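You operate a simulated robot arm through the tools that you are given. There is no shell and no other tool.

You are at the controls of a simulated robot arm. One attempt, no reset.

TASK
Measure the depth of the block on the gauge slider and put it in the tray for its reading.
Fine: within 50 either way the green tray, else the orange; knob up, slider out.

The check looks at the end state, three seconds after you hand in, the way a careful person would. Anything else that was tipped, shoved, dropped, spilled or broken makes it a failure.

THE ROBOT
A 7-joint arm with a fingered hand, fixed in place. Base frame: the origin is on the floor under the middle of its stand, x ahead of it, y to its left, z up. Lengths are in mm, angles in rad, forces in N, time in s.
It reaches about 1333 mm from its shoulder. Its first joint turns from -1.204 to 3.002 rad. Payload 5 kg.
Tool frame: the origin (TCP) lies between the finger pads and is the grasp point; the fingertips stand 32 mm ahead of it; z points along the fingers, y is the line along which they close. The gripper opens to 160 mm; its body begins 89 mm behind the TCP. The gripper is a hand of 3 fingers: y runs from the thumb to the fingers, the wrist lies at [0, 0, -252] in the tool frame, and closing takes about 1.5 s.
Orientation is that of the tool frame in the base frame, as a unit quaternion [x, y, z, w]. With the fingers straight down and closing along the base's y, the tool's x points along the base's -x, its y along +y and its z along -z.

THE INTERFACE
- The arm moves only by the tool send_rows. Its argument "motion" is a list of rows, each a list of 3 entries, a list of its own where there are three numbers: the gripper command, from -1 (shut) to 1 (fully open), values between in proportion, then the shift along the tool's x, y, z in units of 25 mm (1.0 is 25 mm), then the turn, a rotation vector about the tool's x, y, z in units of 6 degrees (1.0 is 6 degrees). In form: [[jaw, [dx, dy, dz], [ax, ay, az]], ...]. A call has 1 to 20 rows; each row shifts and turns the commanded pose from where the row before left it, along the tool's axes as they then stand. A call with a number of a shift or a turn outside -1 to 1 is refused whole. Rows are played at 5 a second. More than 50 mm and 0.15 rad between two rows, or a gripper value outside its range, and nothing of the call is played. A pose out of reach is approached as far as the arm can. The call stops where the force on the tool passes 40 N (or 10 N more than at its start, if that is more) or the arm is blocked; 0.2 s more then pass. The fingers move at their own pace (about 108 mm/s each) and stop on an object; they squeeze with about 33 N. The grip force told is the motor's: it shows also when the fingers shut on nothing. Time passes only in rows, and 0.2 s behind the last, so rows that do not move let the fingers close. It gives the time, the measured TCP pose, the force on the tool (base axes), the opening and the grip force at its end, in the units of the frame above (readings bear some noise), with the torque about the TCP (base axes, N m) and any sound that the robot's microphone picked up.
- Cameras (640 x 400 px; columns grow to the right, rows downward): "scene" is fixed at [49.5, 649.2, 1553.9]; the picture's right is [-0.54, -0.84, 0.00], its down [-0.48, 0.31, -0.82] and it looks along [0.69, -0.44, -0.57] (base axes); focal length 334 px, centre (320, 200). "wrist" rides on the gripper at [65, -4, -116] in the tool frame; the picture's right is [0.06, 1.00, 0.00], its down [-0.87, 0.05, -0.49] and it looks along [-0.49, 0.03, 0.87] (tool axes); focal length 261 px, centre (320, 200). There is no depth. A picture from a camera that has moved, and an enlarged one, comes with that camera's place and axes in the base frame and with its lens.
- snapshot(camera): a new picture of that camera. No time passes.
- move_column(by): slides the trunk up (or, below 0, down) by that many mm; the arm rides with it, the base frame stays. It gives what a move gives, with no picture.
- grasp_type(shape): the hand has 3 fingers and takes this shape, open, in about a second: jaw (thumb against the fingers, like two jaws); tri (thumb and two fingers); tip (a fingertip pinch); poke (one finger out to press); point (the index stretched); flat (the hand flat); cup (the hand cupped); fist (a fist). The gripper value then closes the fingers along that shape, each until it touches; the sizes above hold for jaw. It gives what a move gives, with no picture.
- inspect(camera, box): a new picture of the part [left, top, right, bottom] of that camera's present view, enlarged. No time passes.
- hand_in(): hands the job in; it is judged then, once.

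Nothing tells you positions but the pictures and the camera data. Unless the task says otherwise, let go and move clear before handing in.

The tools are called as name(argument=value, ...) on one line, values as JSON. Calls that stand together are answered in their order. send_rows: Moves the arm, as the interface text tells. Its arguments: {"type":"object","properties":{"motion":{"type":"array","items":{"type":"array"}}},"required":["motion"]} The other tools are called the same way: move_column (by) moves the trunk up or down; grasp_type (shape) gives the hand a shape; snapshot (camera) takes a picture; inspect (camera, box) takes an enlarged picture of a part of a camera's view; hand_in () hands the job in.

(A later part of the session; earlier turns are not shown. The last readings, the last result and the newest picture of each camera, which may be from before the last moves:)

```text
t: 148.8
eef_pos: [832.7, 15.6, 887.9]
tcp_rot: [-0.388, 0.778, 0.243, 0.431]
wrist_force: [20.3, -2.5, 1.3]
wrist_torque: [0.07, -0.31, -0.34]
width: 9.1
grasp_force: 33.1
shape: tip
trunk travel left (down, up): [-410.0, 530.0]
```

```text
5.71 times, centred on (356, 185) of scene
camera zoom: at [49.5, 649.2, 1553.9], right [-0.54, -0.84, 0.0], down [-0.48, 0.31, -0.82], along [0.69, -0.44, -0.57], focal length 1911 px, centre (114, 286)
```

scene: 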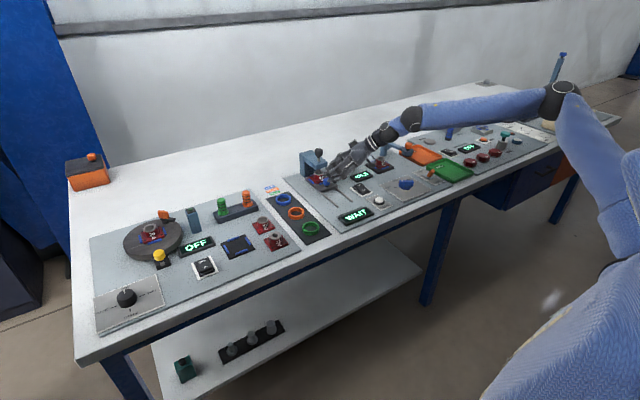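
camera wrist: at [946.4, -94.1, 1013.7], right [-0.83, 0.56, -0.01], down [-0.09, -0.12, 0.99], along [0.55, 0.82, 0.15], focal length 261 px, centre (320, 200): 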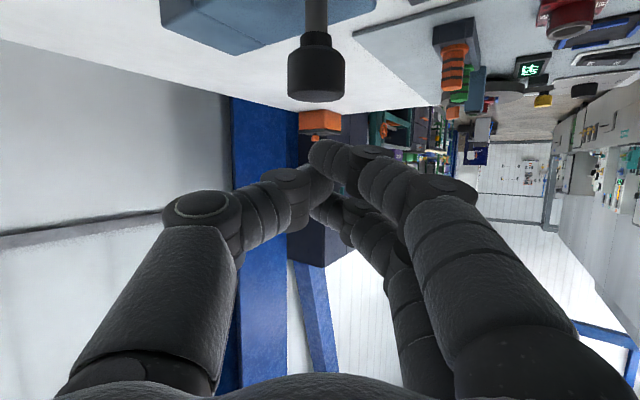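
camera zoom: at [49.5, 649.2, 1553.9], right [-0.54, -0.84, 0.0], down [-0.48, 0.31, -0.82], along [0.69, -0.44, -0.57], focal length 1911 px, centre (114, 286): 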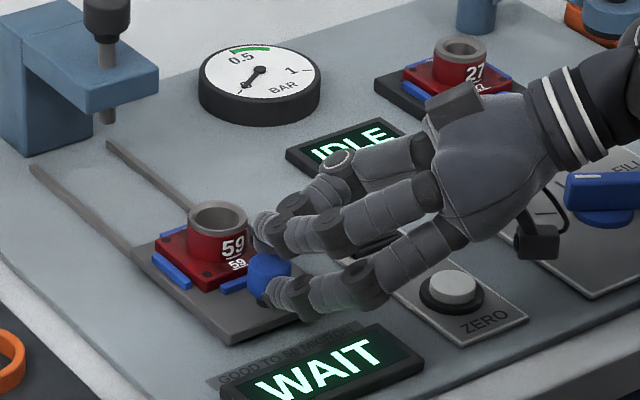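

The out-stop is felt (20 N) and the ring is back at its original spot. Release the knob, back off, and rise.

send_rows(motion=[[-0.57, [0, 0, 0], [0, 0, 0]], [-0.57, [0, 0, 0], [0, 0, 0]], [-0.57, [0.338, -0.018, -0.566], [0, 0, 0]], [-0.57, [0.338, -0.018, -0.566], [0, 0, 0]], [-0.4, [-0.686, 0.036, -0.41], [0, 0, 0]], [-0.4, [-0.686, 0.036, -0.41], [0, 0, 0]], [-0.4, [-0.686, 0.036, -0.41], [0, 0, 0]]])

inspect(camera="scene", box=[300, 150, 412, 220])

snapshot(camera="wrist")

```text
t: 150.4
eef_pos: [812.4, -11.7, 949.6]
tcp_rot: [-0.389, 0.777, 0.244, 0.43]
wrist_force: [0.2, -0.3, 0.5]
wrist_torque: [-0.02, -0.03, -0.01]
width: 47.4
grasp_force: 0.1
shape: tip
trunk travel left (down, up): [-410.0, 530.0]
```

```text
5.71 times, centred on (356, 185) of scene
camera zoom: at [49.5, 649.2, 1553.9], right [-0.54, -0.84, 0.0], down [-0.48, 0.31, -0.82], along [0.69, -0.44, -0.57], focal length 1911 px, centre (114, 286)
```

zoom: 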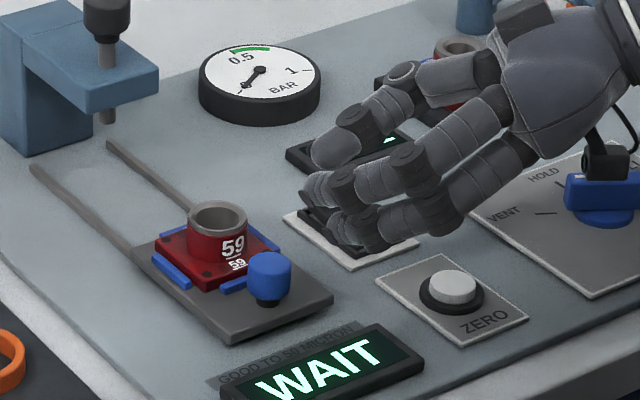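

```text
taken
camera wrist: at [736.9, -122.7, 952.0], right [-0.83, 0.55, -0.01], down [0.01, 0.02, 1.0], along [0.55, 0.83, -0.02], focal length 261 px, centre (320, 200)
```

wrist: 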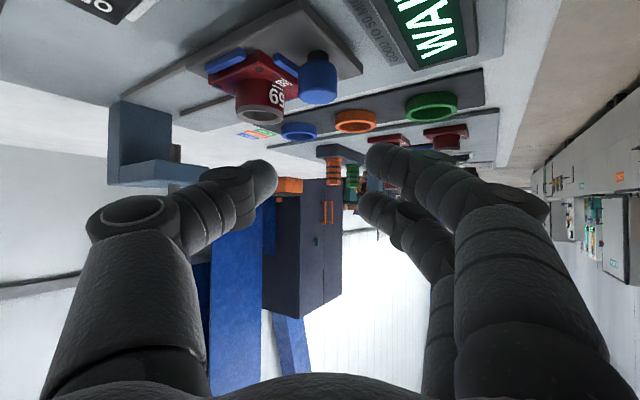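

Slider is out and the knob is up. Now to pick the block: move above its ring with the pinch open to ~60 mm.

send_rows(motion=[[-0.25, [-0.477, -0.61, 0.743], [0, 0, 0]], [-0.25, [-0.477, -0.61, 0.743], [0, 0, 0]], [-0.25, [-0.477, -0.61, 0.743], [0, 0, 0]]])

inspect(camera="scene", box=[300, 140, 396, 200])

inspect(camera="wrist", box=[160, 0, 480, 200])

```text
t: 151.2
eef_pos: [888.9, 15.8, 946.9]
tcp_rot: [-0.389, 0.778, 0.244, 0.429]
wrist_force: [-0.1, -0.5, 0.2]
wrist_torque: [0.02, -0.02, -0.01]
width: 59.9
grasp_force: 0.0
shape: tip
trunk travel left (down, up): [-410.0, 530.0]
```

```text
6.67 times, centred on (348, 170) of scene
camera zoom: at [49.5, 649.2, 1553.9], right [-0.54, -0.84, 0.0], down [-0.48, 0.31, -0.82], along [0.69, -0.44, -0.57], focal length 2230 px, centre (133, 400)
```

zoom: 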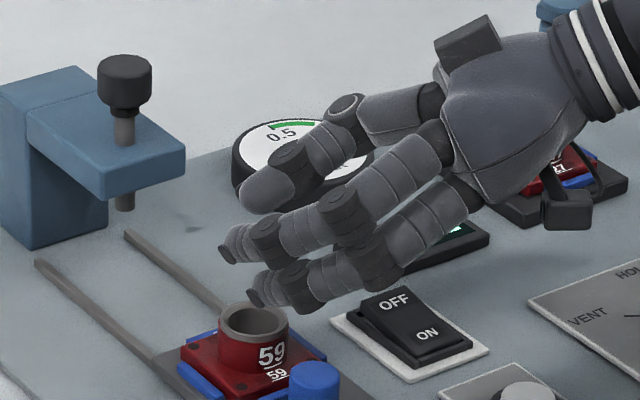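

```text
2.00 times, centred on (320, 100) of wrist
camera zoom: at [814.0, -94.9, 951.0], right [-0.83, 0.55, -0.01], down [0.01, 0.02, 1.0], along [0.55, 0.83, -0.02], focal length 521 px, centre (320, 400)
```

zoom: 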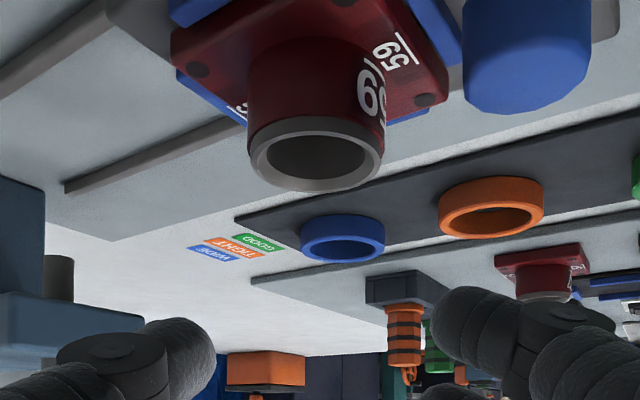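

Ring is nearly centred. I'll roll the hand 8° so that thumb and lower finger sit level, shift 2 mm and descend 30 mm, then check.

send_rows(motion=[[-0.25, [0, 0, 0], [0, 0, 0.67]], [-0.25, [0, 0, 0], [0, 0, 0.67]], [-0.25, [0.498, -0.138, 0.308], [0, 0, 0]], [-0.25, [0.498, -0.138, 0.308], [0, 0, 0]]])

inspect(camera="wrist", box=[160, 0, 480, 200])

inspect(camera="scene", box=[300, 140, 396, 200])

```text
t: 152.2
eef_pos: [890.7, 13.6, 917.0]
tcp_rot: [-0.334, 0.803, 0.273, 0.411]
wrist_force: [0.2, -0.2, -0.7]
wrist_torque: [0.01, 0.01, 0.01]
width: 59.7
grasp_force: 0.1
shape: tip
trunk travel left (down, up): [-410.0, 530.0]
```

```text
2.00 times, centred on (320, 100) of wrist
camera zoom: at [808.2, -91.5, 921.4], right [-0.79, 0.61, 0.11], down [0.1, -0.05, 0.99], along [0.61, 0.79, -0.03], focal length 521 px, centre (320, 400)
```

zoom: 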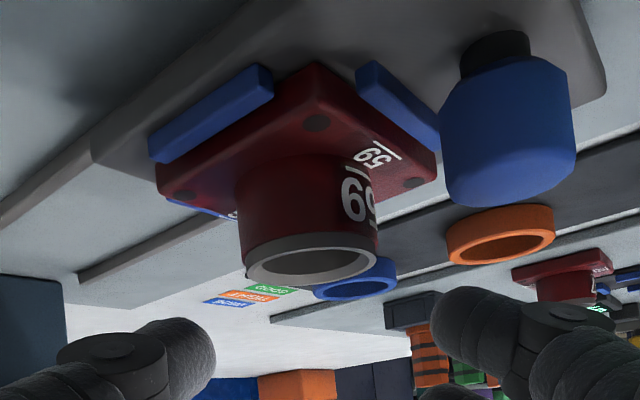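

```text
6.67 times, centred on (348, 170) of scene
camera zoom: at [49.5, 649.2, 1553.9], right [-0.54, -0.84, 0.0], down [-0.48, 0.31, -0.82], along [0.69, -0.44, -0.57], focal length 2230 px, centre (133, 400)
```

zoom: 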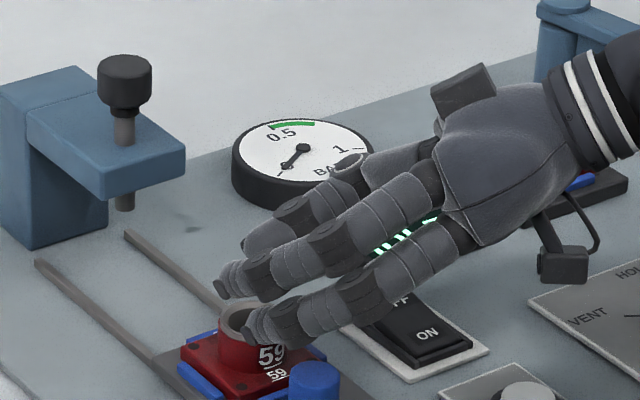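

Good clearance. Descend 26 mm more to surround the ring, then check.

send_rows(motion=[[-0.25, [0.4325, -0.1135, 0.2665], [0, 0, 0]], [-0.25, [0.4325, -0.1135, 0.2665], [0, 0, 0]]])

inspect(camera="wrist", box=[160, 0, 480, 200])

inspect(camera="scene", box=[300, 140, 396, 200])

```text
t: 152.8
eef_pos: [890.0, 13.5, 892.1]
tcp_rot: [-0.334, 0.803, 0.273, 0.412]
wrist_force: [0.3, -0.1, 1.1]
wrist_torque: [0.03, 0.07, -0.01]
width: 59.6
grasp_force: 0.0
shape: tip
trunk travel left (down, up): [-410.0, 530.0]
```

```text
2.00 times, centred on (320, 100) of wrist
camera zoom: at [808.8, -92.5, 896.0], right [-0.79, 0.61, 0.11], down [0.1, -0.05, 0.99], along [0.61, 0.79, -0.03], focal length 521 px, centre (320, 400)
```

zoom: 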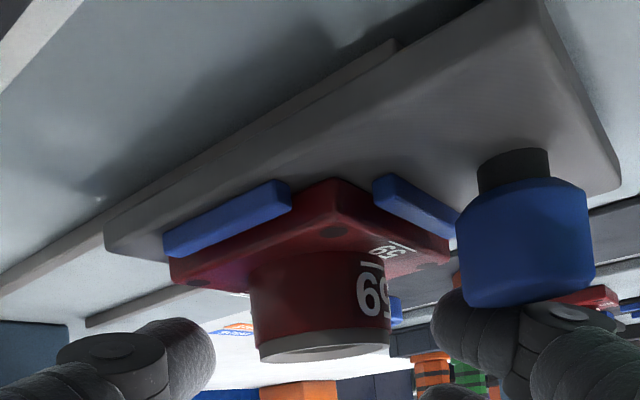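

```text
6.67 times, centred on (348, 170) of scene
camera zoom: at [49.5, 649.2, 1553.9], right [-0.54, -0.84, 0.0], down [-0.48, 0.31, -0.82], along [0.69, -0.44, -0.57], focal length 2230 px, centre (133, 400)
```

zoom: 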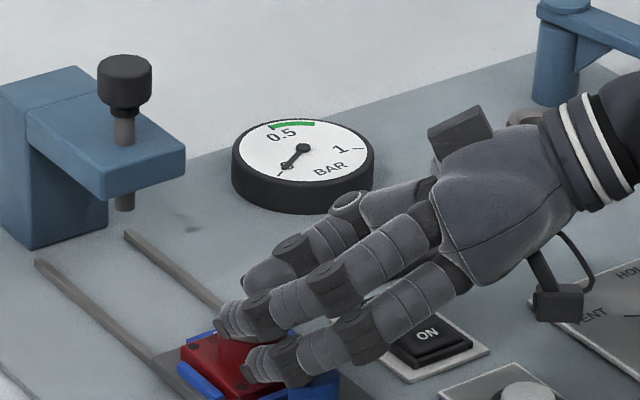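

The ring is centred between the thumb and fingers. Close on it.

send_rows(motion=[[-0.5, [0, 0, 0], [0, 0, 0]], [-0.7, [0, 0, 0], [0, 0, 0]], [-1, [0, 0, 0], [0, 0, 0]], [-1, [0, 0, 0], [0, 0, 0]], [-1, [0, 0, 0], [0, 0, 0]], [-1, [0, 0, 0], [0, 0, 0]]])

inspect(camera="wrist", box=[160, 0, 480, 200])

inspect(camera="scene", box=[300, 140, 396, 200])

```text
t: 154.2
eef_pos: [890.8, 12.8, 892.3]
tcp_rot: [-0.333, 0.803, 0.273, 0.412]
wrist_force: [6.1, -1.7, 6.8]
wrist_torque: [0.21, 0.14, -0.2]
width: 15.0
grasp_force: 33.3
shape: tip
trunk travel left (down, up): [-410.0, 530.0]
```

```text
2.00 times, centred on (320, 100) of wrist
camera zoom: at [809.0, -92.8, 895.9], right [-0.79, 0.61, 0.11], down [0.1, -0.05, 0.99], along [0.61, 0.79, -0.03], focal length 521 px, centre (320, 400)
```

zoom: 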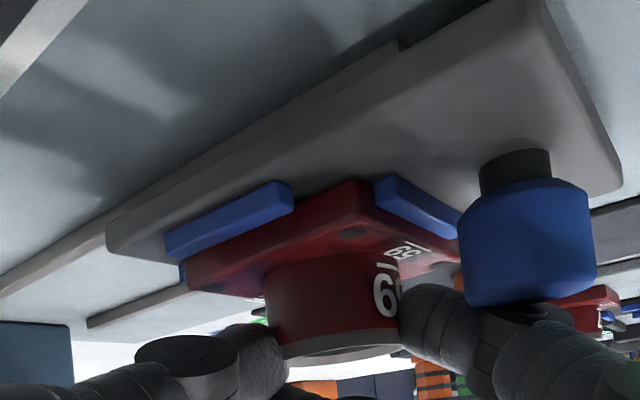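

```text
6.67 times, centred on (348, 170) of scene
camera zoom: at [49.5, 649.2, 1553.9], right [-0.54, -0.84, 0.0], down [-0.48, 0.31, -0.82], along [0.69, -0.44, -0.57], focal length 2230 px, centre (133, 400)
```

zoom: 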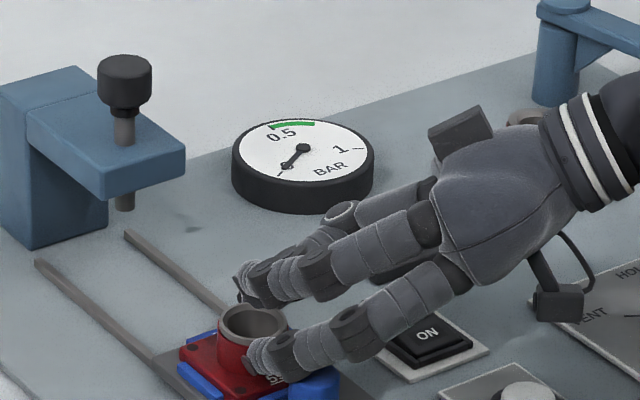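

The tips hold only the near half of the ring. I'll reopen, move 10 mm further forward and regrip for a secure hold.

send_rows(motion=[[-0.25, [0, 0, 0], [0, 0, 0]], [-0.25, [0, 0, 0], [0, 0, 0]], [-0.25, [0, 0, 0], [0, 0, 0]], [-0.25, [-0.1, 0.02, 0.17], [0, 0, 0]], [-0.25, [-0.1, 0.02, 0.17], [0, 0, 0]]])

inspect(camera="wrist", box=[160, 0, 480, 200])

inspect(camera="scene", box=[300, 140, 396, 200])

```text
t: 155.4
eef_pos: [896.4, 22.4, 889.9]
tcp_rot: [-0.333, 0.803, 0.273, 0.411]
wrist_force: [-0.5, 0.3, -0.7]
wrist_torque: [0.0, 0.0, 0.02]
width: 59.6
grasp_force: 0.1
shape: tip
trunk travel left (down, up): [-410.0, 530.0]
```

```text
2.00 times, centred on (320, 100) of wrist
camera zoom: at [814.2, -83.7, 894.9], right [-0.79, 0.61, 0.11], down [0.11, -0.05, 0.99], along [0.61, 0.79, -0.03], focal length 521 px, centre (320, 400)
```

zoom: 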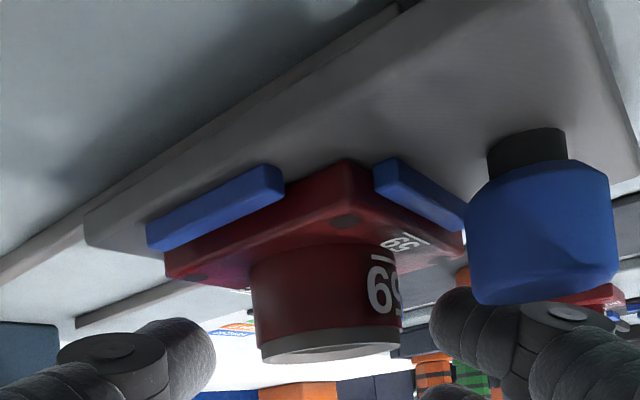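

```text
6.67 times, centred on (348, 170) of scene
camera zoom: at [49.5, 649.2, 1553.9], right [-0.54, -0.84, 0.0], down [-0.48, 0.31, -0.82], along [0.69, -0.44, -0.57], focal length 2230 px, centre (133, 400)
```

zoom: 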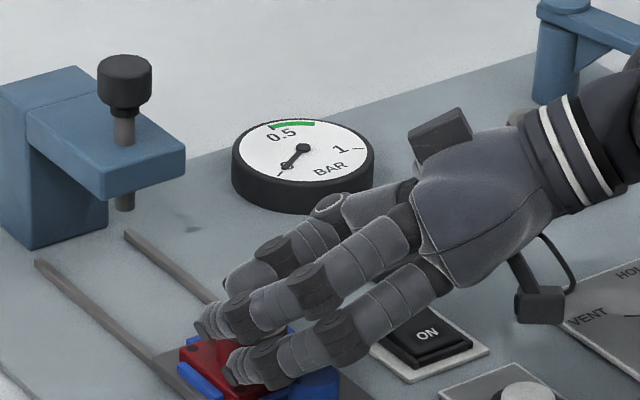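

Now the ring sits deeper in the grasp. Close again.

send_rows(motion=[[-0.5, [0, 0, 0], [0, 0, 0]], [-0.7, [0, 0, 0], [0, 0, 0]], [-1, [0, 0, 0], [0, 0, 0]], [-1, [0, 0, 0], [0, 0, 0]], [-1, [0, 0, 0], [0, 0, 0]], [-1, [0, 0, 0], [0, 0, 0]]])

inspect(camera="wrist", box=[160, 0, 480, 200])

inspect(camera="scene", box=[300, 140, 396, 200])

```text
t: 156.8
eef_pos: [896.6, 22.1, 891.4]
tcp_rot: [-0.333, 0.803, 0.273, 0.411]
wrist_force: [6.9, 0.1, 3.6]
wrist_torque: [0.02, -0.1, 0.06]
width: 16.9
grasp_force: 33.1
shape: tip
trunk travel left (down, up): [-410.0, 530.0]
```

```text
2.00 times, centred on (320, 100) of wrist
camera zoom: at [814.9, -83.6, 895.5], right [-0.79, 0.61, 0.11], down [0.1, -0.05, 0.99], along [0.61, 0.79, -0.03], focal length 521 px, centre (320, 400)
```

zoom: 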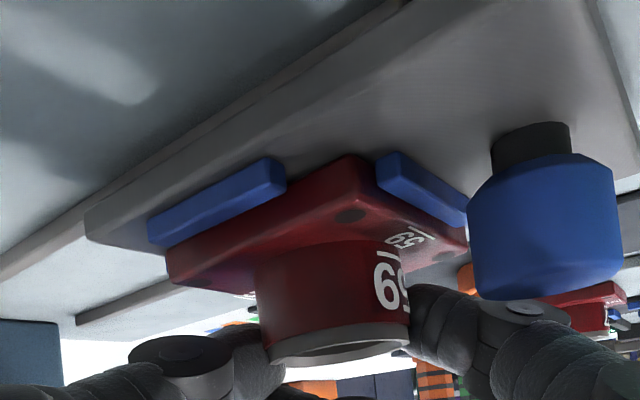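

```text
6.67 times, centred on (348, 170) of scene
camera zoom: at [49.5, 649.2, 1553.9], right [-0.54, -0.84, 0.0], down [-0.48, 0.31, -0.82], along [0.69, -0.44, -0.57], focal length 2230 px, centre (133, 400)
```

zoom: 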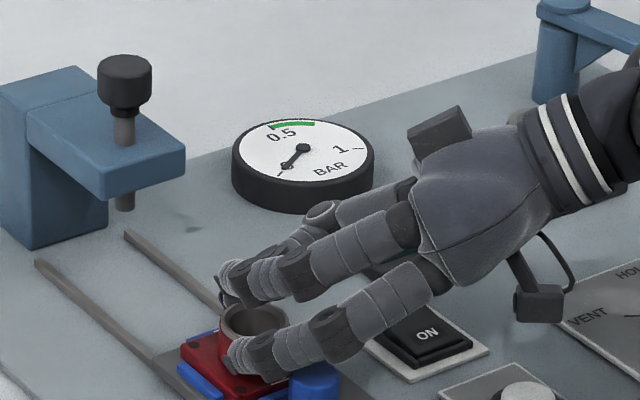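

Secure-looking hold. Lift slowly by 20 mm and check that the block comes along.

send_rows(motion=[[-1, [-0.168, 0.033, -0.103], [0, 0, 0]], [-1, [-0.168, 0.033, -0.103], [0, 0, 0]], [-1, [-0.168, 0.033, -0.103], [0, 0, 0]], [-1, [-0.168, 0.033, -0.103], [0, 0, 0]]])

inspect(camera="wrist", box=[160, 0, 480, 200])

inspect(camera="scene", box=[300, 140, 396, 200])

```text
t: 157.8
eef_pos: [896.4, 21.9, 910.4]
tcp_rot: [-0.333, 0.804, 0.273, 0.411]
wrist_force: [0.2, -1.0, -2.4]
wrist_torque: [-0.01, 0.02, 0.0]
width: 16.7
grasp_force: 32.8
shape: tip
trunk travel left (down, up): [-410.0, 530.0]
```

```text
2.00 times, centred on (320, 100) of wrist
camera zoom: at [814.3, -84.7, 915.5], right [-0.79, 0.61, 0.11], down [0.11, -0.05, 0.99], along [0.61, 0.79, -0.03], focal length 521 px, centre (320, 400)
```

zoom: 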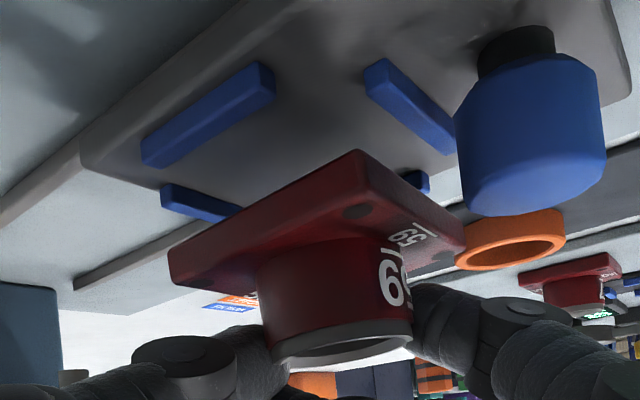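

```text
6.67 times, centred on (348, 170) of scene
camera zoom: at [49.5, 649.2, 1553.9], right [-0.54, -0.84, 0.0], down [-0.48, 0.31, -0.82], along [0.69, -0.44, -0.57], focal length 2230 px, centre (133, 400)
```

zoom: 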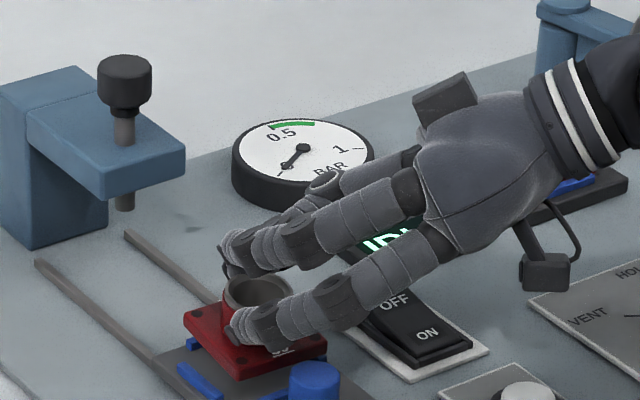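

The block is cleanly out of its nest. Raise it well clear, then carry it toward the green tray.

send_rows(motion=[[-1, [-0.421, 0.082, -0.256], [0, 0, 0]], [-1, [-0.421, 0.082, -0.256], [0, 0, 0]], [-1, [-0.421, 0.082, -0.256], [0, 0, 0]], [-1, [-0.421, 0.082, -0.256], [0, 0, 0]], [-1, [-0.421, 0.082, -0.256], [0, 0, 0]], [-1, [-0.421, 0.082, -0.256], [0, 0, 0]], [-1, [-0.421, 0.082, -0.256], [0, 0, 0]], [-1, [-0.421, 0.082, -0.256], [0, 0, 0]]])

send_rows(motion=[[-1, [0.2, -0.24, -0.39], [0, 0, 0]], [-1, [0.383, -0.468, -0.778], [0, 0, 0]], [-1, [0.383, -0.468, -0.778], [0, 0, 0]], [-1, [0.383, -0.468, -0.778], [0, 0, 0]], [-1, [0.383, -0.468, -0.778], [0, 0, 0]], [-1, [0.383, -0.468, -0.778], [0, 0, 0]], [-1, [0.383, -0.468, -0.778], [0, 0, 0]], [-1, [0.383, -0.468, -0.778], [0, 0, 0]], [-1, [0.383, -0.468, -0.778], [0, 0, 0]], [-1, [0.383, -0.468, -0.778], [0, 0, 0]]])

snapshot(camera="scene")

```text
t: 159.6
eef_pos: [897.2, 22.9, 1012.6]
tcp_rot: [-0.333, 0.803, 0.273, 0.411]
wrist_force: [0.3, -0.3, -2.8]
wrist_torque: [-0.06, 0.01, -0.01]
width: 16.1
grasp_force: 33.7
shape: tip
trunk travel left (down, up): [-410.0, 530.0]
```

```text
t: 161.8
eef_pos: [852.0, -208.0, 1009.6]
tcp_rot: [-0.334, 0.803, 0.273, 0.411]
wrist_force: [1.0, -0.7, -2.5]
wrist_torque: [0.0, 0.0, -0.01]
width: 16.0
grasp_force: 33.0
shape: tip
trunk travel left (down, up): [-410.0, 530.0]
```

```text
taken
```

scene: 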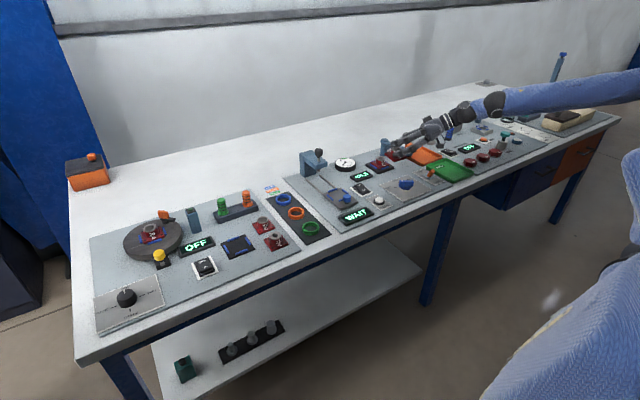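

Continue to above the green tray.

send_rows(motion=[[-1, [0.383, -0.468, -0.778], [0, 0, 0]], [-1, [0.383, -0.468, -0.778], [0, 0, 0]], [-1, [0.383, -0.468, -0.778], [0, 0, 0]], [-1, [0.383, -0.468, -0.778], [0, 0, 0]], [-1, [0.383, -0.468, -0.778], [0, 0, 0]], [-1, [0.383, -0.468, -0.778], [0, 0, 0]], [-1, [0.383, -0.468, -0.778], [0, 0, 0]], [-1, [0.383, -0.468, -0.778], [0, 0, 0]], [-1, [0.383, -0.468, -0.778], [0, 0, 0]], [-1, [0.383, -0.468, -0.778], [0, 0, 0]], [-1, [0.2, -0.24, -0.39], [0, 0, 0]]])

snapshot(camera="scene")

inspect(camera="scene", box=[380, 100, 508, 180])

snapshot(camera="wrist")

```text
t: 164.2
eef_pos: [803.3, -462.2, 1008.0]
tcp_rot: [-0.333, 0.803, 0.273, 0.411]
wrist_force: [0.5, -0.3, -3.2]
wrist_torque: [-0.05, 0.01, 0.0]
width: 16.2
grasp_force: 33.4
shape: tip
trunk travel left (down, up): [-410.0, 530.0]
```

```text
taken
```

scene: 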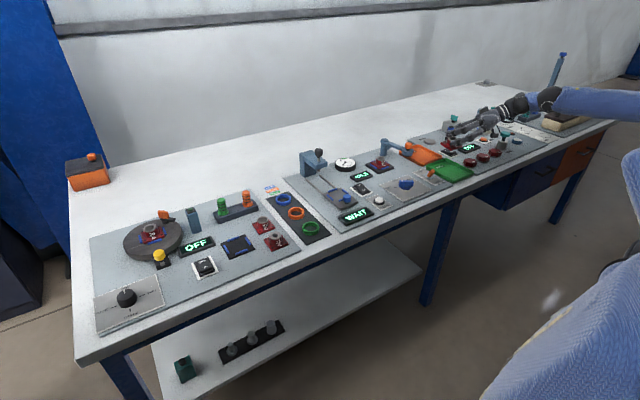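

```text
5.00 times, centred on (444, 140) of scene
camera zoom: at [49.5, 649.2, 1553.9], right [-0.54, -0.84, 0.0], down [-0.48, 0.31, -0.82], along [0.69, -0.44, -0.57], focal length 1672 px, centre (-300, 500)
```

zoom: 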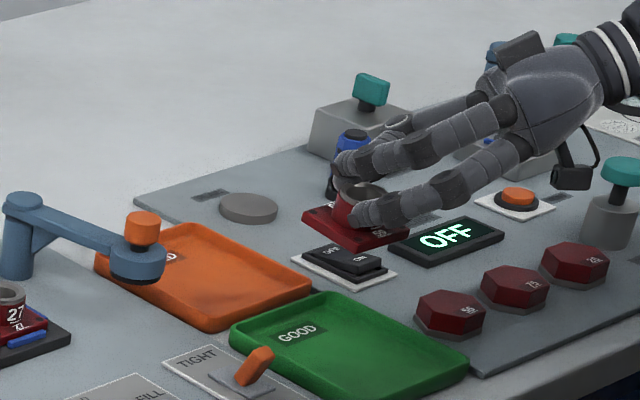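

```text
taken
camera wrist: at [721.0, -567.2, 1013.1], right [-0.79, 0.61, 0.11], down [0.11, -0.05, 0.99], along [0.61, 0.79, -0.03], focal length 261 px, centre (320, 200)
```

wrist: 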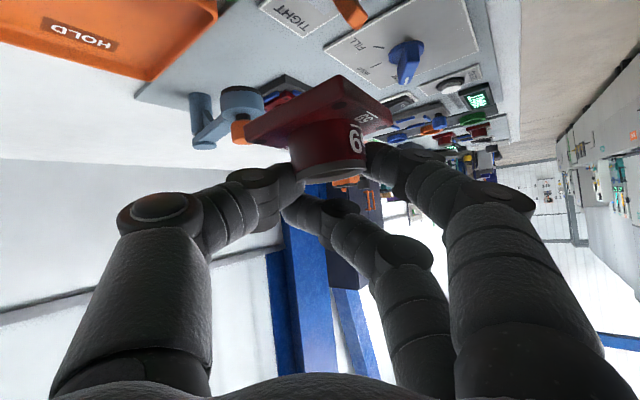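

The block hangs right next to the tray. Let me look at the tray more precisely.

inspect(camera="scene", box=[412, 145, 492, 195])

```text
8.00 times, centred on (452, 170) of scene
camera zoom: at [49.5, 649.2, 1553.9], right [-0.54, -0.84, 0.0], down [-0.48, 0.31, -0.82], along [0.69, -0.44, -0.57], focal length 2676 px, centre (-736, 440)
```

zoom: 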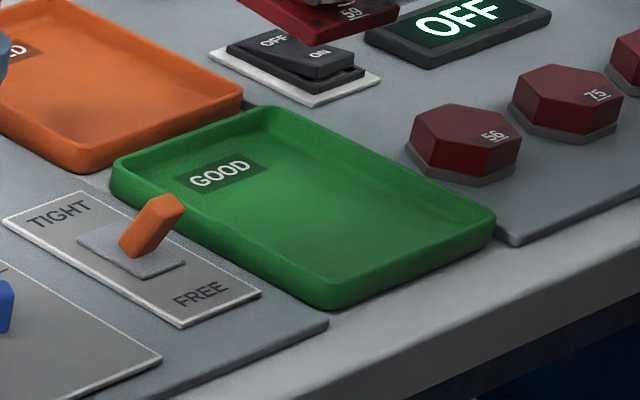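

Tray interior spans roughly x 730–862, y −535…−425, centred at (796, −480). Move over the centre and descend partway.

send_rows(motion=[[-1, [0.73, -0.188, 0.204], [0, 0, 0]], [-1, [0.73, -0.188, 0.204], [0, 0, 0]], [-1, [0.73, -0.188, 0.204], [0, 0, 0]], [-1, [0.73, -0.188, 0.204], [0, 0, 0]]])

inspect(camera="scene", box=[412, 130, 508, 190])

snapshot(camera="wrist")

```text
t: 165.2
eef_pos: [797.4, -482.7, 934.1]
tcp_rot: [-0.334, 0.803, 0.273, 0.412]
wrist_force: [0.5, 0.7, -3.6]
wrist_torque: [0.0, 0.01, -0.03]
width: 16.0
grasp_force: 33.2
shape: tip
trunk travel left (down, up): [-410.0, 530.0]
```

```text
6.67 times, centred on (460, 160) of scene
camera zoom: at [49.5, 649.2, 1553.9], right [-0.54, -0.84, 0.0], down [-0.48, 0.31, -0.82], along [0.69, -0.44, -0.57], focal length 2230 px, centre (-613, 467)
```

zoom: 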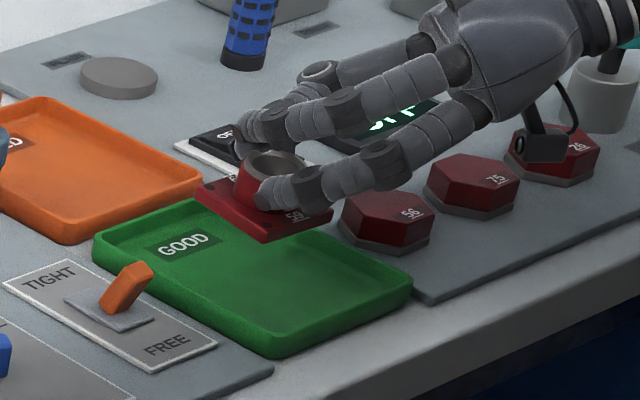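

```text
taken
camera wrist: at [715.4, -588.2, 938.8], right [-0.79, 0.61, 0.11], down [0.11, -0.05, 0.99], along [0.61, 0.79, -0.03], focal length 261 px, centre (320, 200)
```

wrist: 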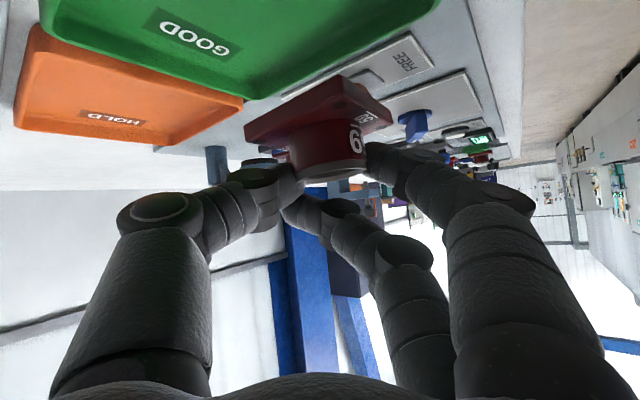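

The block will land near the tray's centre. Descend 35 mm, then smaller steps until contact.

send_rows(motion=[[-1, [0.295, -0.057, 0.18], [0, 0, 0]], [-1, [0.295, -0.057, 0.18], [0, 0, 0]], [-1, [0.295, -0.057, 0.18], [0, 0, 0]], [-1, [0.295, -0.057, 0.18], [0, 0, 0]]])

inspect(camera="scene", box=[412, 130, 508, 190])

inspect(camera="wrist", box=[160, 0, 480, 200])

```text
t: 166.2
eef_pos: [796.4, -481.6, 898.8]
tcp_rot: [-0.334, 0.803, 0.274, 0.411]
wrist_force: [-1.2, -0.3, -3.1]
wrist_torque: [-0.04, -0.03, 0.01]
width: 16.2
grasp_force: 32.8
shape: tip
trunk travel left (down, up): [-410.0, 530.0]
```

```text
6.67 times, centred on (460, 160) of scene
camera zoom: at [49.5, 649.2, 1553.9], right [-0.54, -0.84, 0.0], down [-0.48, 0.31, -0.82], along [0.69, -0.44, -0.57], focal length 2230 px, centre (-613, 467)
```

zoom: 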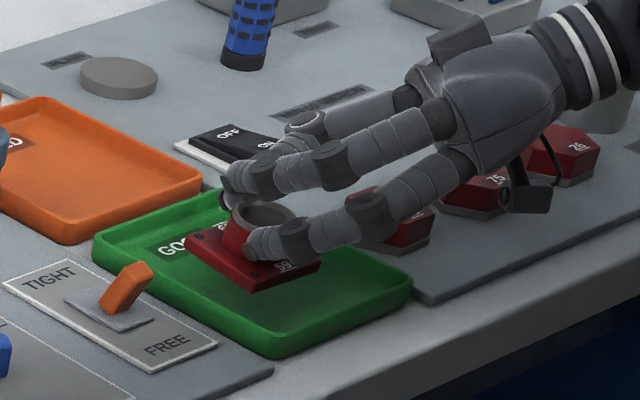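

```text
2.00 times, centred on (320, 100) of wrist
camera zoom: at [714.6, -588.0, 904.3], right [-0.79, 0.61, 0.11], down [0.11, -0.05, 0.99], along [0.61, 0.79, -0.03], focal length 521 px, centre (320, 400)
```

zoom: 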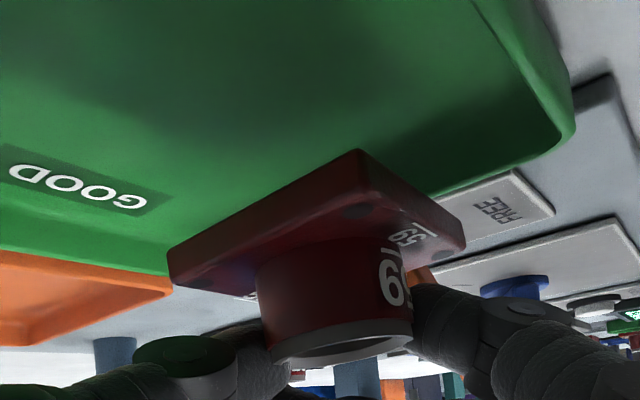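

Nearly at the tray floor. Continue in 2.5 mm steps until I feel contact.

send_rows(motion=[[-1, [0.084, -0.016, 0.051], [0, 0, 0]], [-1, [0.084, -0.016, 0.051], [0, 0, 0]]])

inspect(camera="wrist", box=[160, 0, 480, 200])

```text
t: 166.8
eef_pos: [795.6, -482.0, 894.5]
tcp_rot: [-0.334, 0.803, 0.274, 0.41]
wrist_force: [0.6, -0.1, -2.3]
wrist_torque: [0.01, 0.02, 0.04]
width: 16.3
grasp_force: 33.0
shape: tip
trunk travel left (down, up): [-410.0, 530.0]
```

```text
2.00 times, centred on (320, 100) of wrist
camera zoom: at [713.9, -587.3, 899.3], right [-0.79, 0.61, 0.11], down [0.11, -0.05, 0.99], along [0.61, 0.79, -0.03], focal length 521 px, centre (320, 400)
```

zoom: 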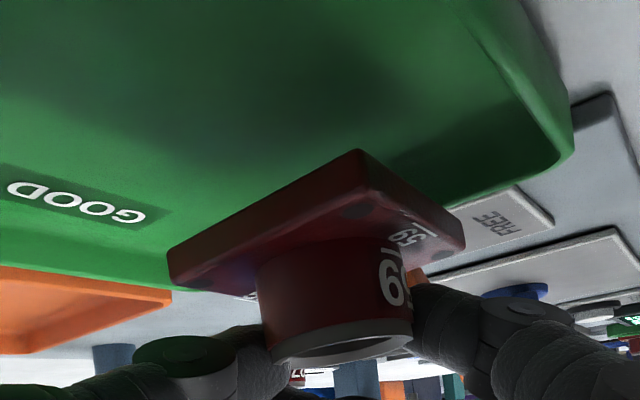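

send_rows(motion=[[-1, [0.084, -0.016, 0.051], [0, 0, 0]], [-1, [0.084, -0.016, 0.051], [0, 0, 0]]])

inspect(camera="wrist", box=[160, 0, 480, 200])

inspect(camera="scene", box=[412, 140, 492, 190])

```text
t: 167.4
eef_pos: [796.9, -481.5, 889.9]
tcp_rot: [-0.334, 0.803, 0.273, 0.411]
wrist_force: [-0.4, 0.9, -2.9]
wrist_torque: [-0.05, -0.03, 0.01]
width: 16.1
grasp_force: 33.1
shape: tip
trunk travel left (down, up): [-410.0, 530.0]
```

```text
2.00 times, centred on (320, 100) of wrist
camera zoom: at [714.0, -587.9, 894.2], right [-0.79, 0.61, 0.11], down [0.11, -0.05, 0.99], along [0.61, 0.79, -0.03], focal length 521 px, centre (320, 400)
```

zoom: 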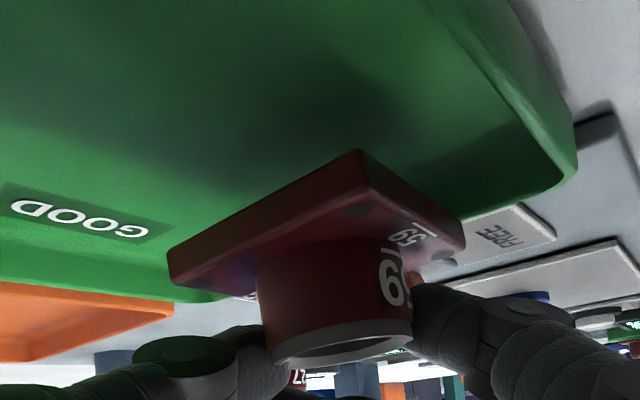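

```text
8.00 times, centred on (452, 165) of scene
camera zoom: at [49.5, 649.2, 1553.9], right [-0.54, -0.84, 0.0], down [-0.48, 0.31, -0.82], along [0.69, -0.44, -0.57], focal length 2676 px, centre (-736, 480)
```

zoom: 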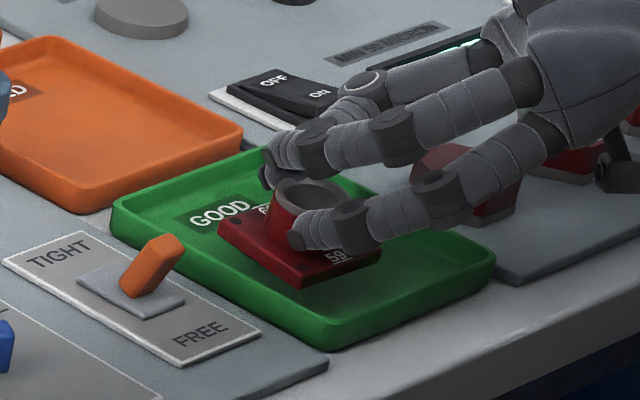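

Still hovering slightly. Continue gently down.

send_rows(motion=[[-1, [0.084, -0.016, 0.051], [0, 0, 0]], [-1, [0.067, -0.013, 0.041], [0, 0, 0]]])

inspect(camera="scene", box=[412, 140, 492, 190])

inspect(camera="wrist", box=[160, 0, 480, 200])

```text
t: 168.0
eef_pos: [795.0, -482.2, 885.8]
tcp_rot: [-0.333, 0.803, 0.273, 0.411]
wrist_force: [0.3, 0.5, -2.8]
wrist_torque: [0.01, 0.0, 0.02]
width: 16.1
grasp_force: 32.9
shape: tip
trunk travel left (down, up): [-410.0, 530.0]
```

```text
8.00 times, centred on (452, 165) of scene
camera zoom: at [49.5, 649.2, 1553.9], right [-0.54, -0.84, 0.0], down [-0.48, 0.31, -0.82], along [0.69, -0.44, -0.57], focal length 2676 px, centre (-736, 480)
```

zoom: 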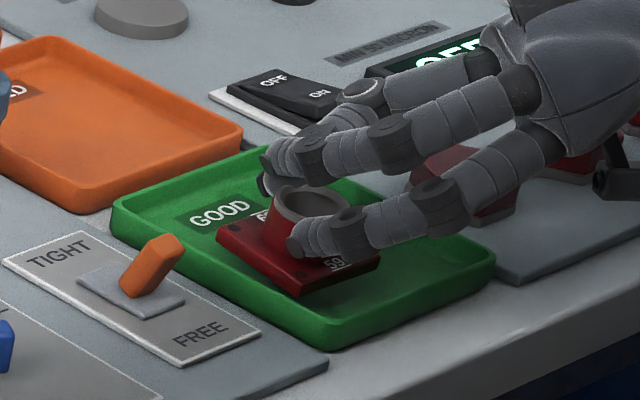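

```text
2.00 times, centred on (320, 100) of wrist
camera zoom: at [713.8, -587.8, 890.2], right [-0.79, 0.61, 0.11], down [0.11, -0.05, 0.99], along [0.61, 0.79, -0.03], focal length 521 px, centre (320, 400)
```

zoom: 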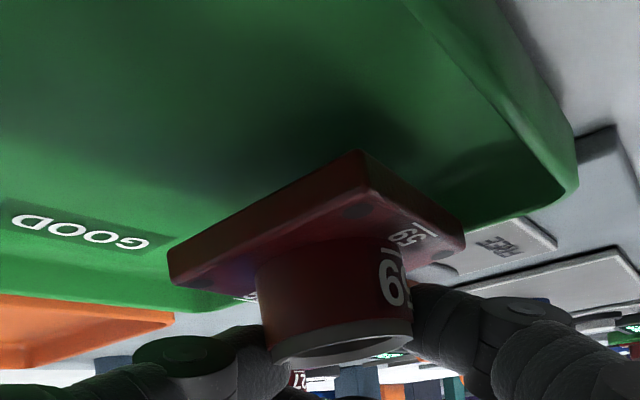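

send_rows(motion=[[-1, [0.084, -0.016, 0.051], [0, 0, 0]], [-1, [0.067, -0.013, 0.041], [0, 0, 0]]])

inspect(camera="scene", box=[412, 140, 492, 190])

```text
t: 168.6
eef_pos: [797.5, -484.4, 880.5]
tcp_rot: [-0.333, 0.803, 0.273, 0.411]
wrist_force: [0.3, 0.1, -3.4]
wrist_torque: [-0.03, 0.0, -0.01]
width: 16.1
grasp_force: 33.1
shape: tip
trunk travel left (down, up): [-410.0, 530.0]
```

```text
8.00 times, centred on (452, 165) of scene
camera zoom: at [49.5, 649.2, 1553.9], right [-0.54, -0.84, 0.0], down [-0.48, 0.31, -0.82], along [0.69, -0.44, -0.57], focal length 2676 px, centre (-736, 480)
```

zoom: 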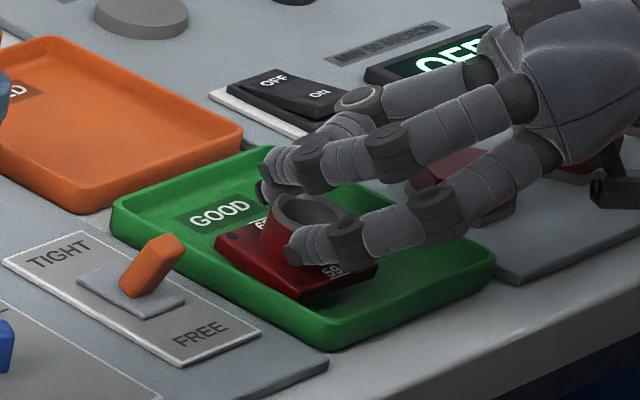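

send_rows(motion=[[-1, [0.067, -0.013, 0.041], [0, 0, 0]], [-1, [0.067, -0.013, 0.041], [0, 0, 0]]])

inspect(camera="wrist", box=[160, 0, 480, 200])

inspect(camera="scene", box=[412, 140, 492, 190])

```text
t: 169.2
eef_pos: [797.2, -482.1, 876.4]
tcp_rot: [-0.333, 0.803, 0.273, 0.411]
wrist_force: [0.2, 0.1, -2.7]
wrist_torque: [0.0, 0.02, -0.01]
width: 16.6
grasp_force: 33.4
shape: tip
trunk travel left (down, up): [-410.0, 530.0]
```

```text
2.00 times, centred on (320, 100) of wrist
camera zoom: at [714.3, -587.7, 881.4], right [-0.79, 0.61, 0.11], down [0.11, -0.05, 0.99], along [0.61, 0.79, -0.03], focal length 521 px, centre (320, 400)
```

zoom: 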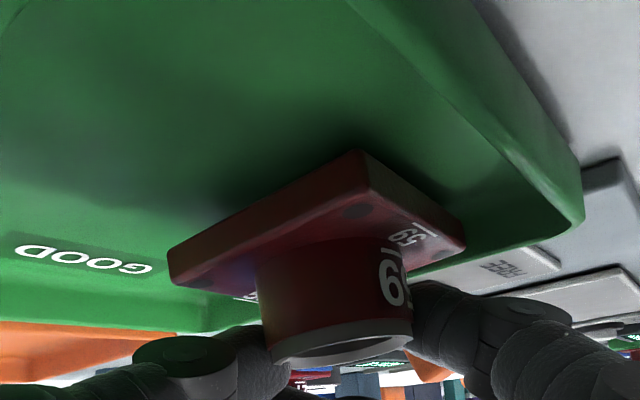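

```text
8.00 times, centred on (452, 165) of scene
camera zoom: at [49.5, 649.2, 1553.9], right [-0.54, -0.84, 0.0], down [-0.48, 0.31, -0.82], along [0.69, -0.44, -0.57], focal length 2676 px, centre (-736, 480)
```

zoom: 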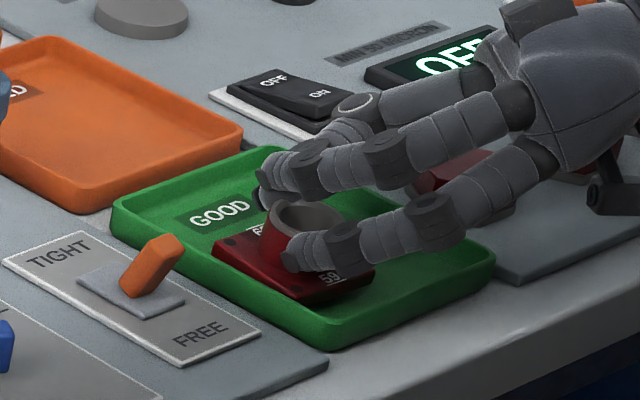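

send_rows(motion=[[-1, [0.067, -0.013, 0.041], [0, 0, 0]], [-1, [0.067, -0.013, 0.041], [0, 0, 0]]])

inspect(camera="scene", box=[412, 140, 492, 190])

```text
t: 169.8
eef_pos: [795.6, -482.9, 873.2]
tcp_rot: [-0.333, 0.803, 0.273, 0.411]
wrist_force: [-0.9, 0.4, -2.7]
wrist_torque: [0.0, -0.04, 0.04]
width: 16.1
grasp_force: 33.0
shape: tip
trunk travel left (down, up): [-410.0, 530.0]
```

```text
8.00 times, centred on (452, 165) of scene
camera zoom: at [49.5, 649.2, 1553.9], right [-0.54, -0.84, 0.0], down [-0.48, 0.31, -0.82], along [0.69, -0.44, -0.57], focal length 2676 px, centre (-736, 480)
```

zoom: 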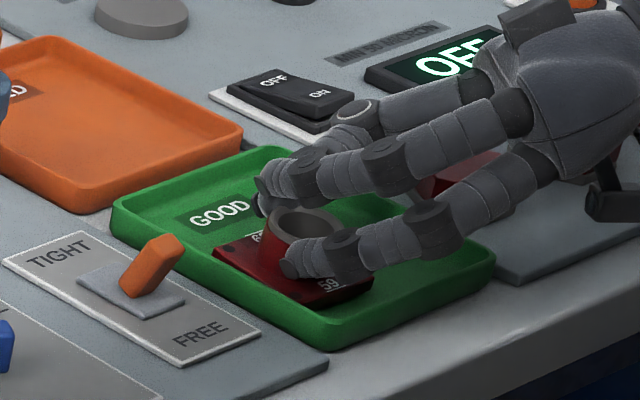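

send_rows(motion=[[-1, [0.067, -0.013, 0.041], [0, 0, 0]], [-1, [0.067, -0.013, 0.041], [0, 0, 0]]])

inspect(camera="wrist", box=[160, 0, 480, 200])

```text
t: 170.4
eef_pos: [796.4, -482.4, 871.4]
tcp_rot: [-0.334, 0.802, 0.273, 0.413]
wrist_force: [3.0, -0.9, 7.0]
wrist_torque: [0.2, 0.15, -0.04]
width: 16.2
grasp_force: 33.3
shape: tip
trunk travel left (down, up): [-410.0, 530.0]
```

```text
2.00 times, centred on (320, 100) of wrist
camera zoom: at [714.0, -587.4, 874.7], right [-0.79, 0.61, 0.11], down [0.1, -0.05, 0.99], along [0.61, 0.79, -0.03], focal length 521 px, centre (320, 400)
```

zoom: 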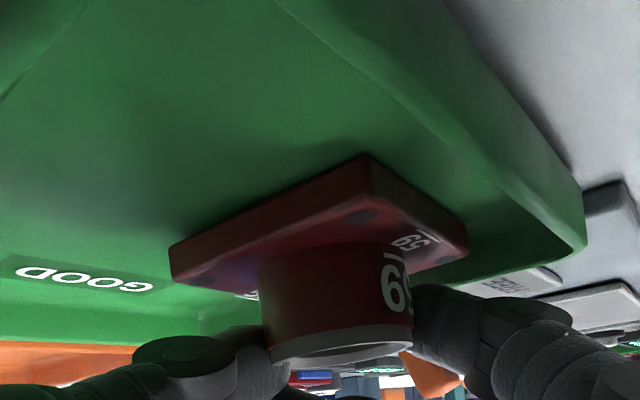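

Contact with the tray floor is felt. Release gently and let it settle.

send_rows(motion=[[-0.8, [0, 0, 0], [0, 0, 0]], [-0.6, [0, 0, 0], [0, 0, 0]], [-0.4, [0, 0, 0], [0, 0, 0]], [-0.2, [0, 0, 0], [0, 0, 0]], [-0.2, [0, 0, 0], [0, 0, 0]]])

inspect(camera="wrist", box=[160, 0, 480, 200])

inspect(camera="scene", box=[412, 140, 492, 190])

```text
t: 171.6
eef_pos: [795.4, -481.8, 868.5]
tcp_rot: [-0.334, 0.803, 0.274, 0.41]
wrist_force: [-0.2, -0.4, -0.7]
wrist_torque: [-0.02, -0.01, 0.05]
width: 63.5
grasp_force: 0.1
shape: tip
trunk travel left (down, up): [-410.0, 530.0]
```

```text
2.00 times, centred on (320, 100) of wrist
camera zoom: at [713.6, -587.6, 873.1], right [-0.79, 0.61, 0.11], down [0.11, -0.05, 0.99], along [0.61, 0.79, -0.03], focal length 521 px, centre (320, 400)
```

zoom: 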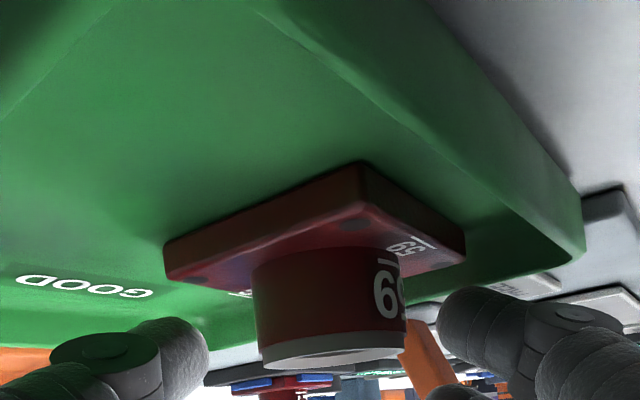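

```text
8.00 times, centred on (452, 165) of scene
camera zoom: at [49.5, 649.2, 1553.9], right [-0.54, -0.84, 0.0], down [-0.48, 0.31, -0.82], along [0.69, -0.44, -0.57], focal length 2676 px, centre (-736, 480)
```

zoom: 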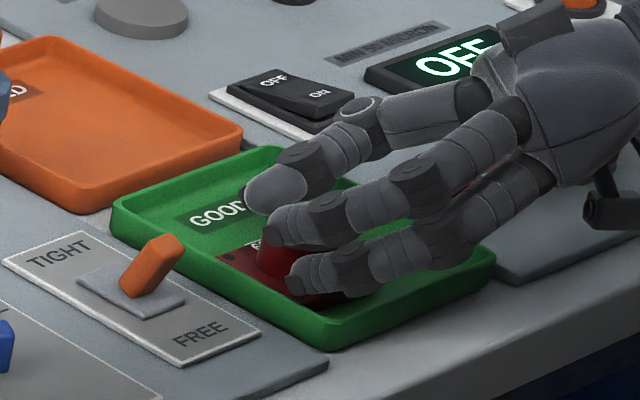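

The block rests flat in the green tray. Rise straight up, clear of it.

send_rows(motion=[[-0.2, [-0.25, 0.049, -0.152], [0, 0, 0]], [-0.2, [-0.421, 0.082, -0.256], [0, 0, 0]], [-0.2, [-0.421, 0.082, -0.256], [0, 0, 0]], [-0.2, [-0.421, 0.082, -0.256], [0, 0, 0]], [-0.2, [-0.842, 0.164, -0.512], [0, 0, 0]], [-0.2, [-0.842, 0.164, -0.512], [0, 0, 0]], [-0.2, [-0.842, 0.164, -0.512], [0, 0, 0]], [-0.2, [-0.842, 0.164, -0.512], [0, 0, 0]]])

inspect(camera="scene", box=[396, 125, 524, 205])

snapshot(camera="scene")

```text
t: 173.4
eef_pos: [794.3, -481.7, 1014.7]
tcp_rot: [-0.334, 0.803, 0.273, 0.411]
wrist_force: [-0.6, -0.8, 0.0]
wrist_torque: [-0.01, 0.02, 0.0]
width: 63.5
grasp_force: 0.1
shape: tip
trunk travel left (down, up): [-410.0, 530.0]
```

```text
5.00 times, centred on (460, 165) of scene
camera zoom: at [49.5, 649.2, 1553.9], right [-0.54, -0.84, 0.0], down [-0.48, 0.31, -0.82], along [0.69, -0.44, -0.57], focal length 1672 px, centre (-380, 375)
```

zoom: 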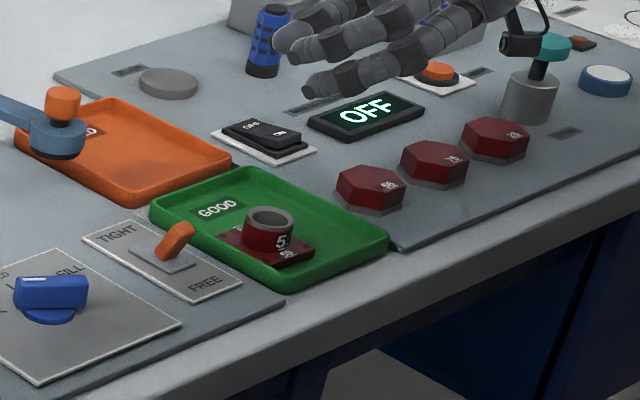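

```text
taken
```

scene: 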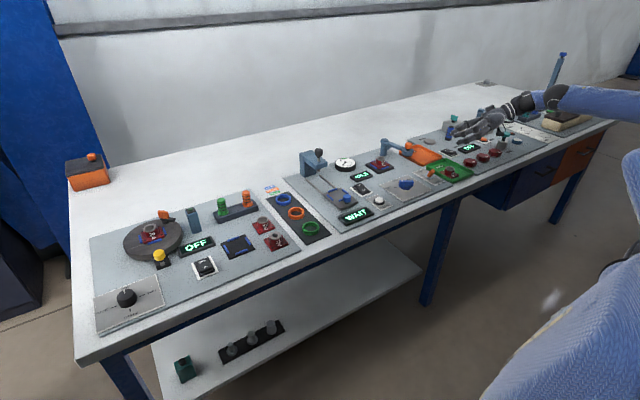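

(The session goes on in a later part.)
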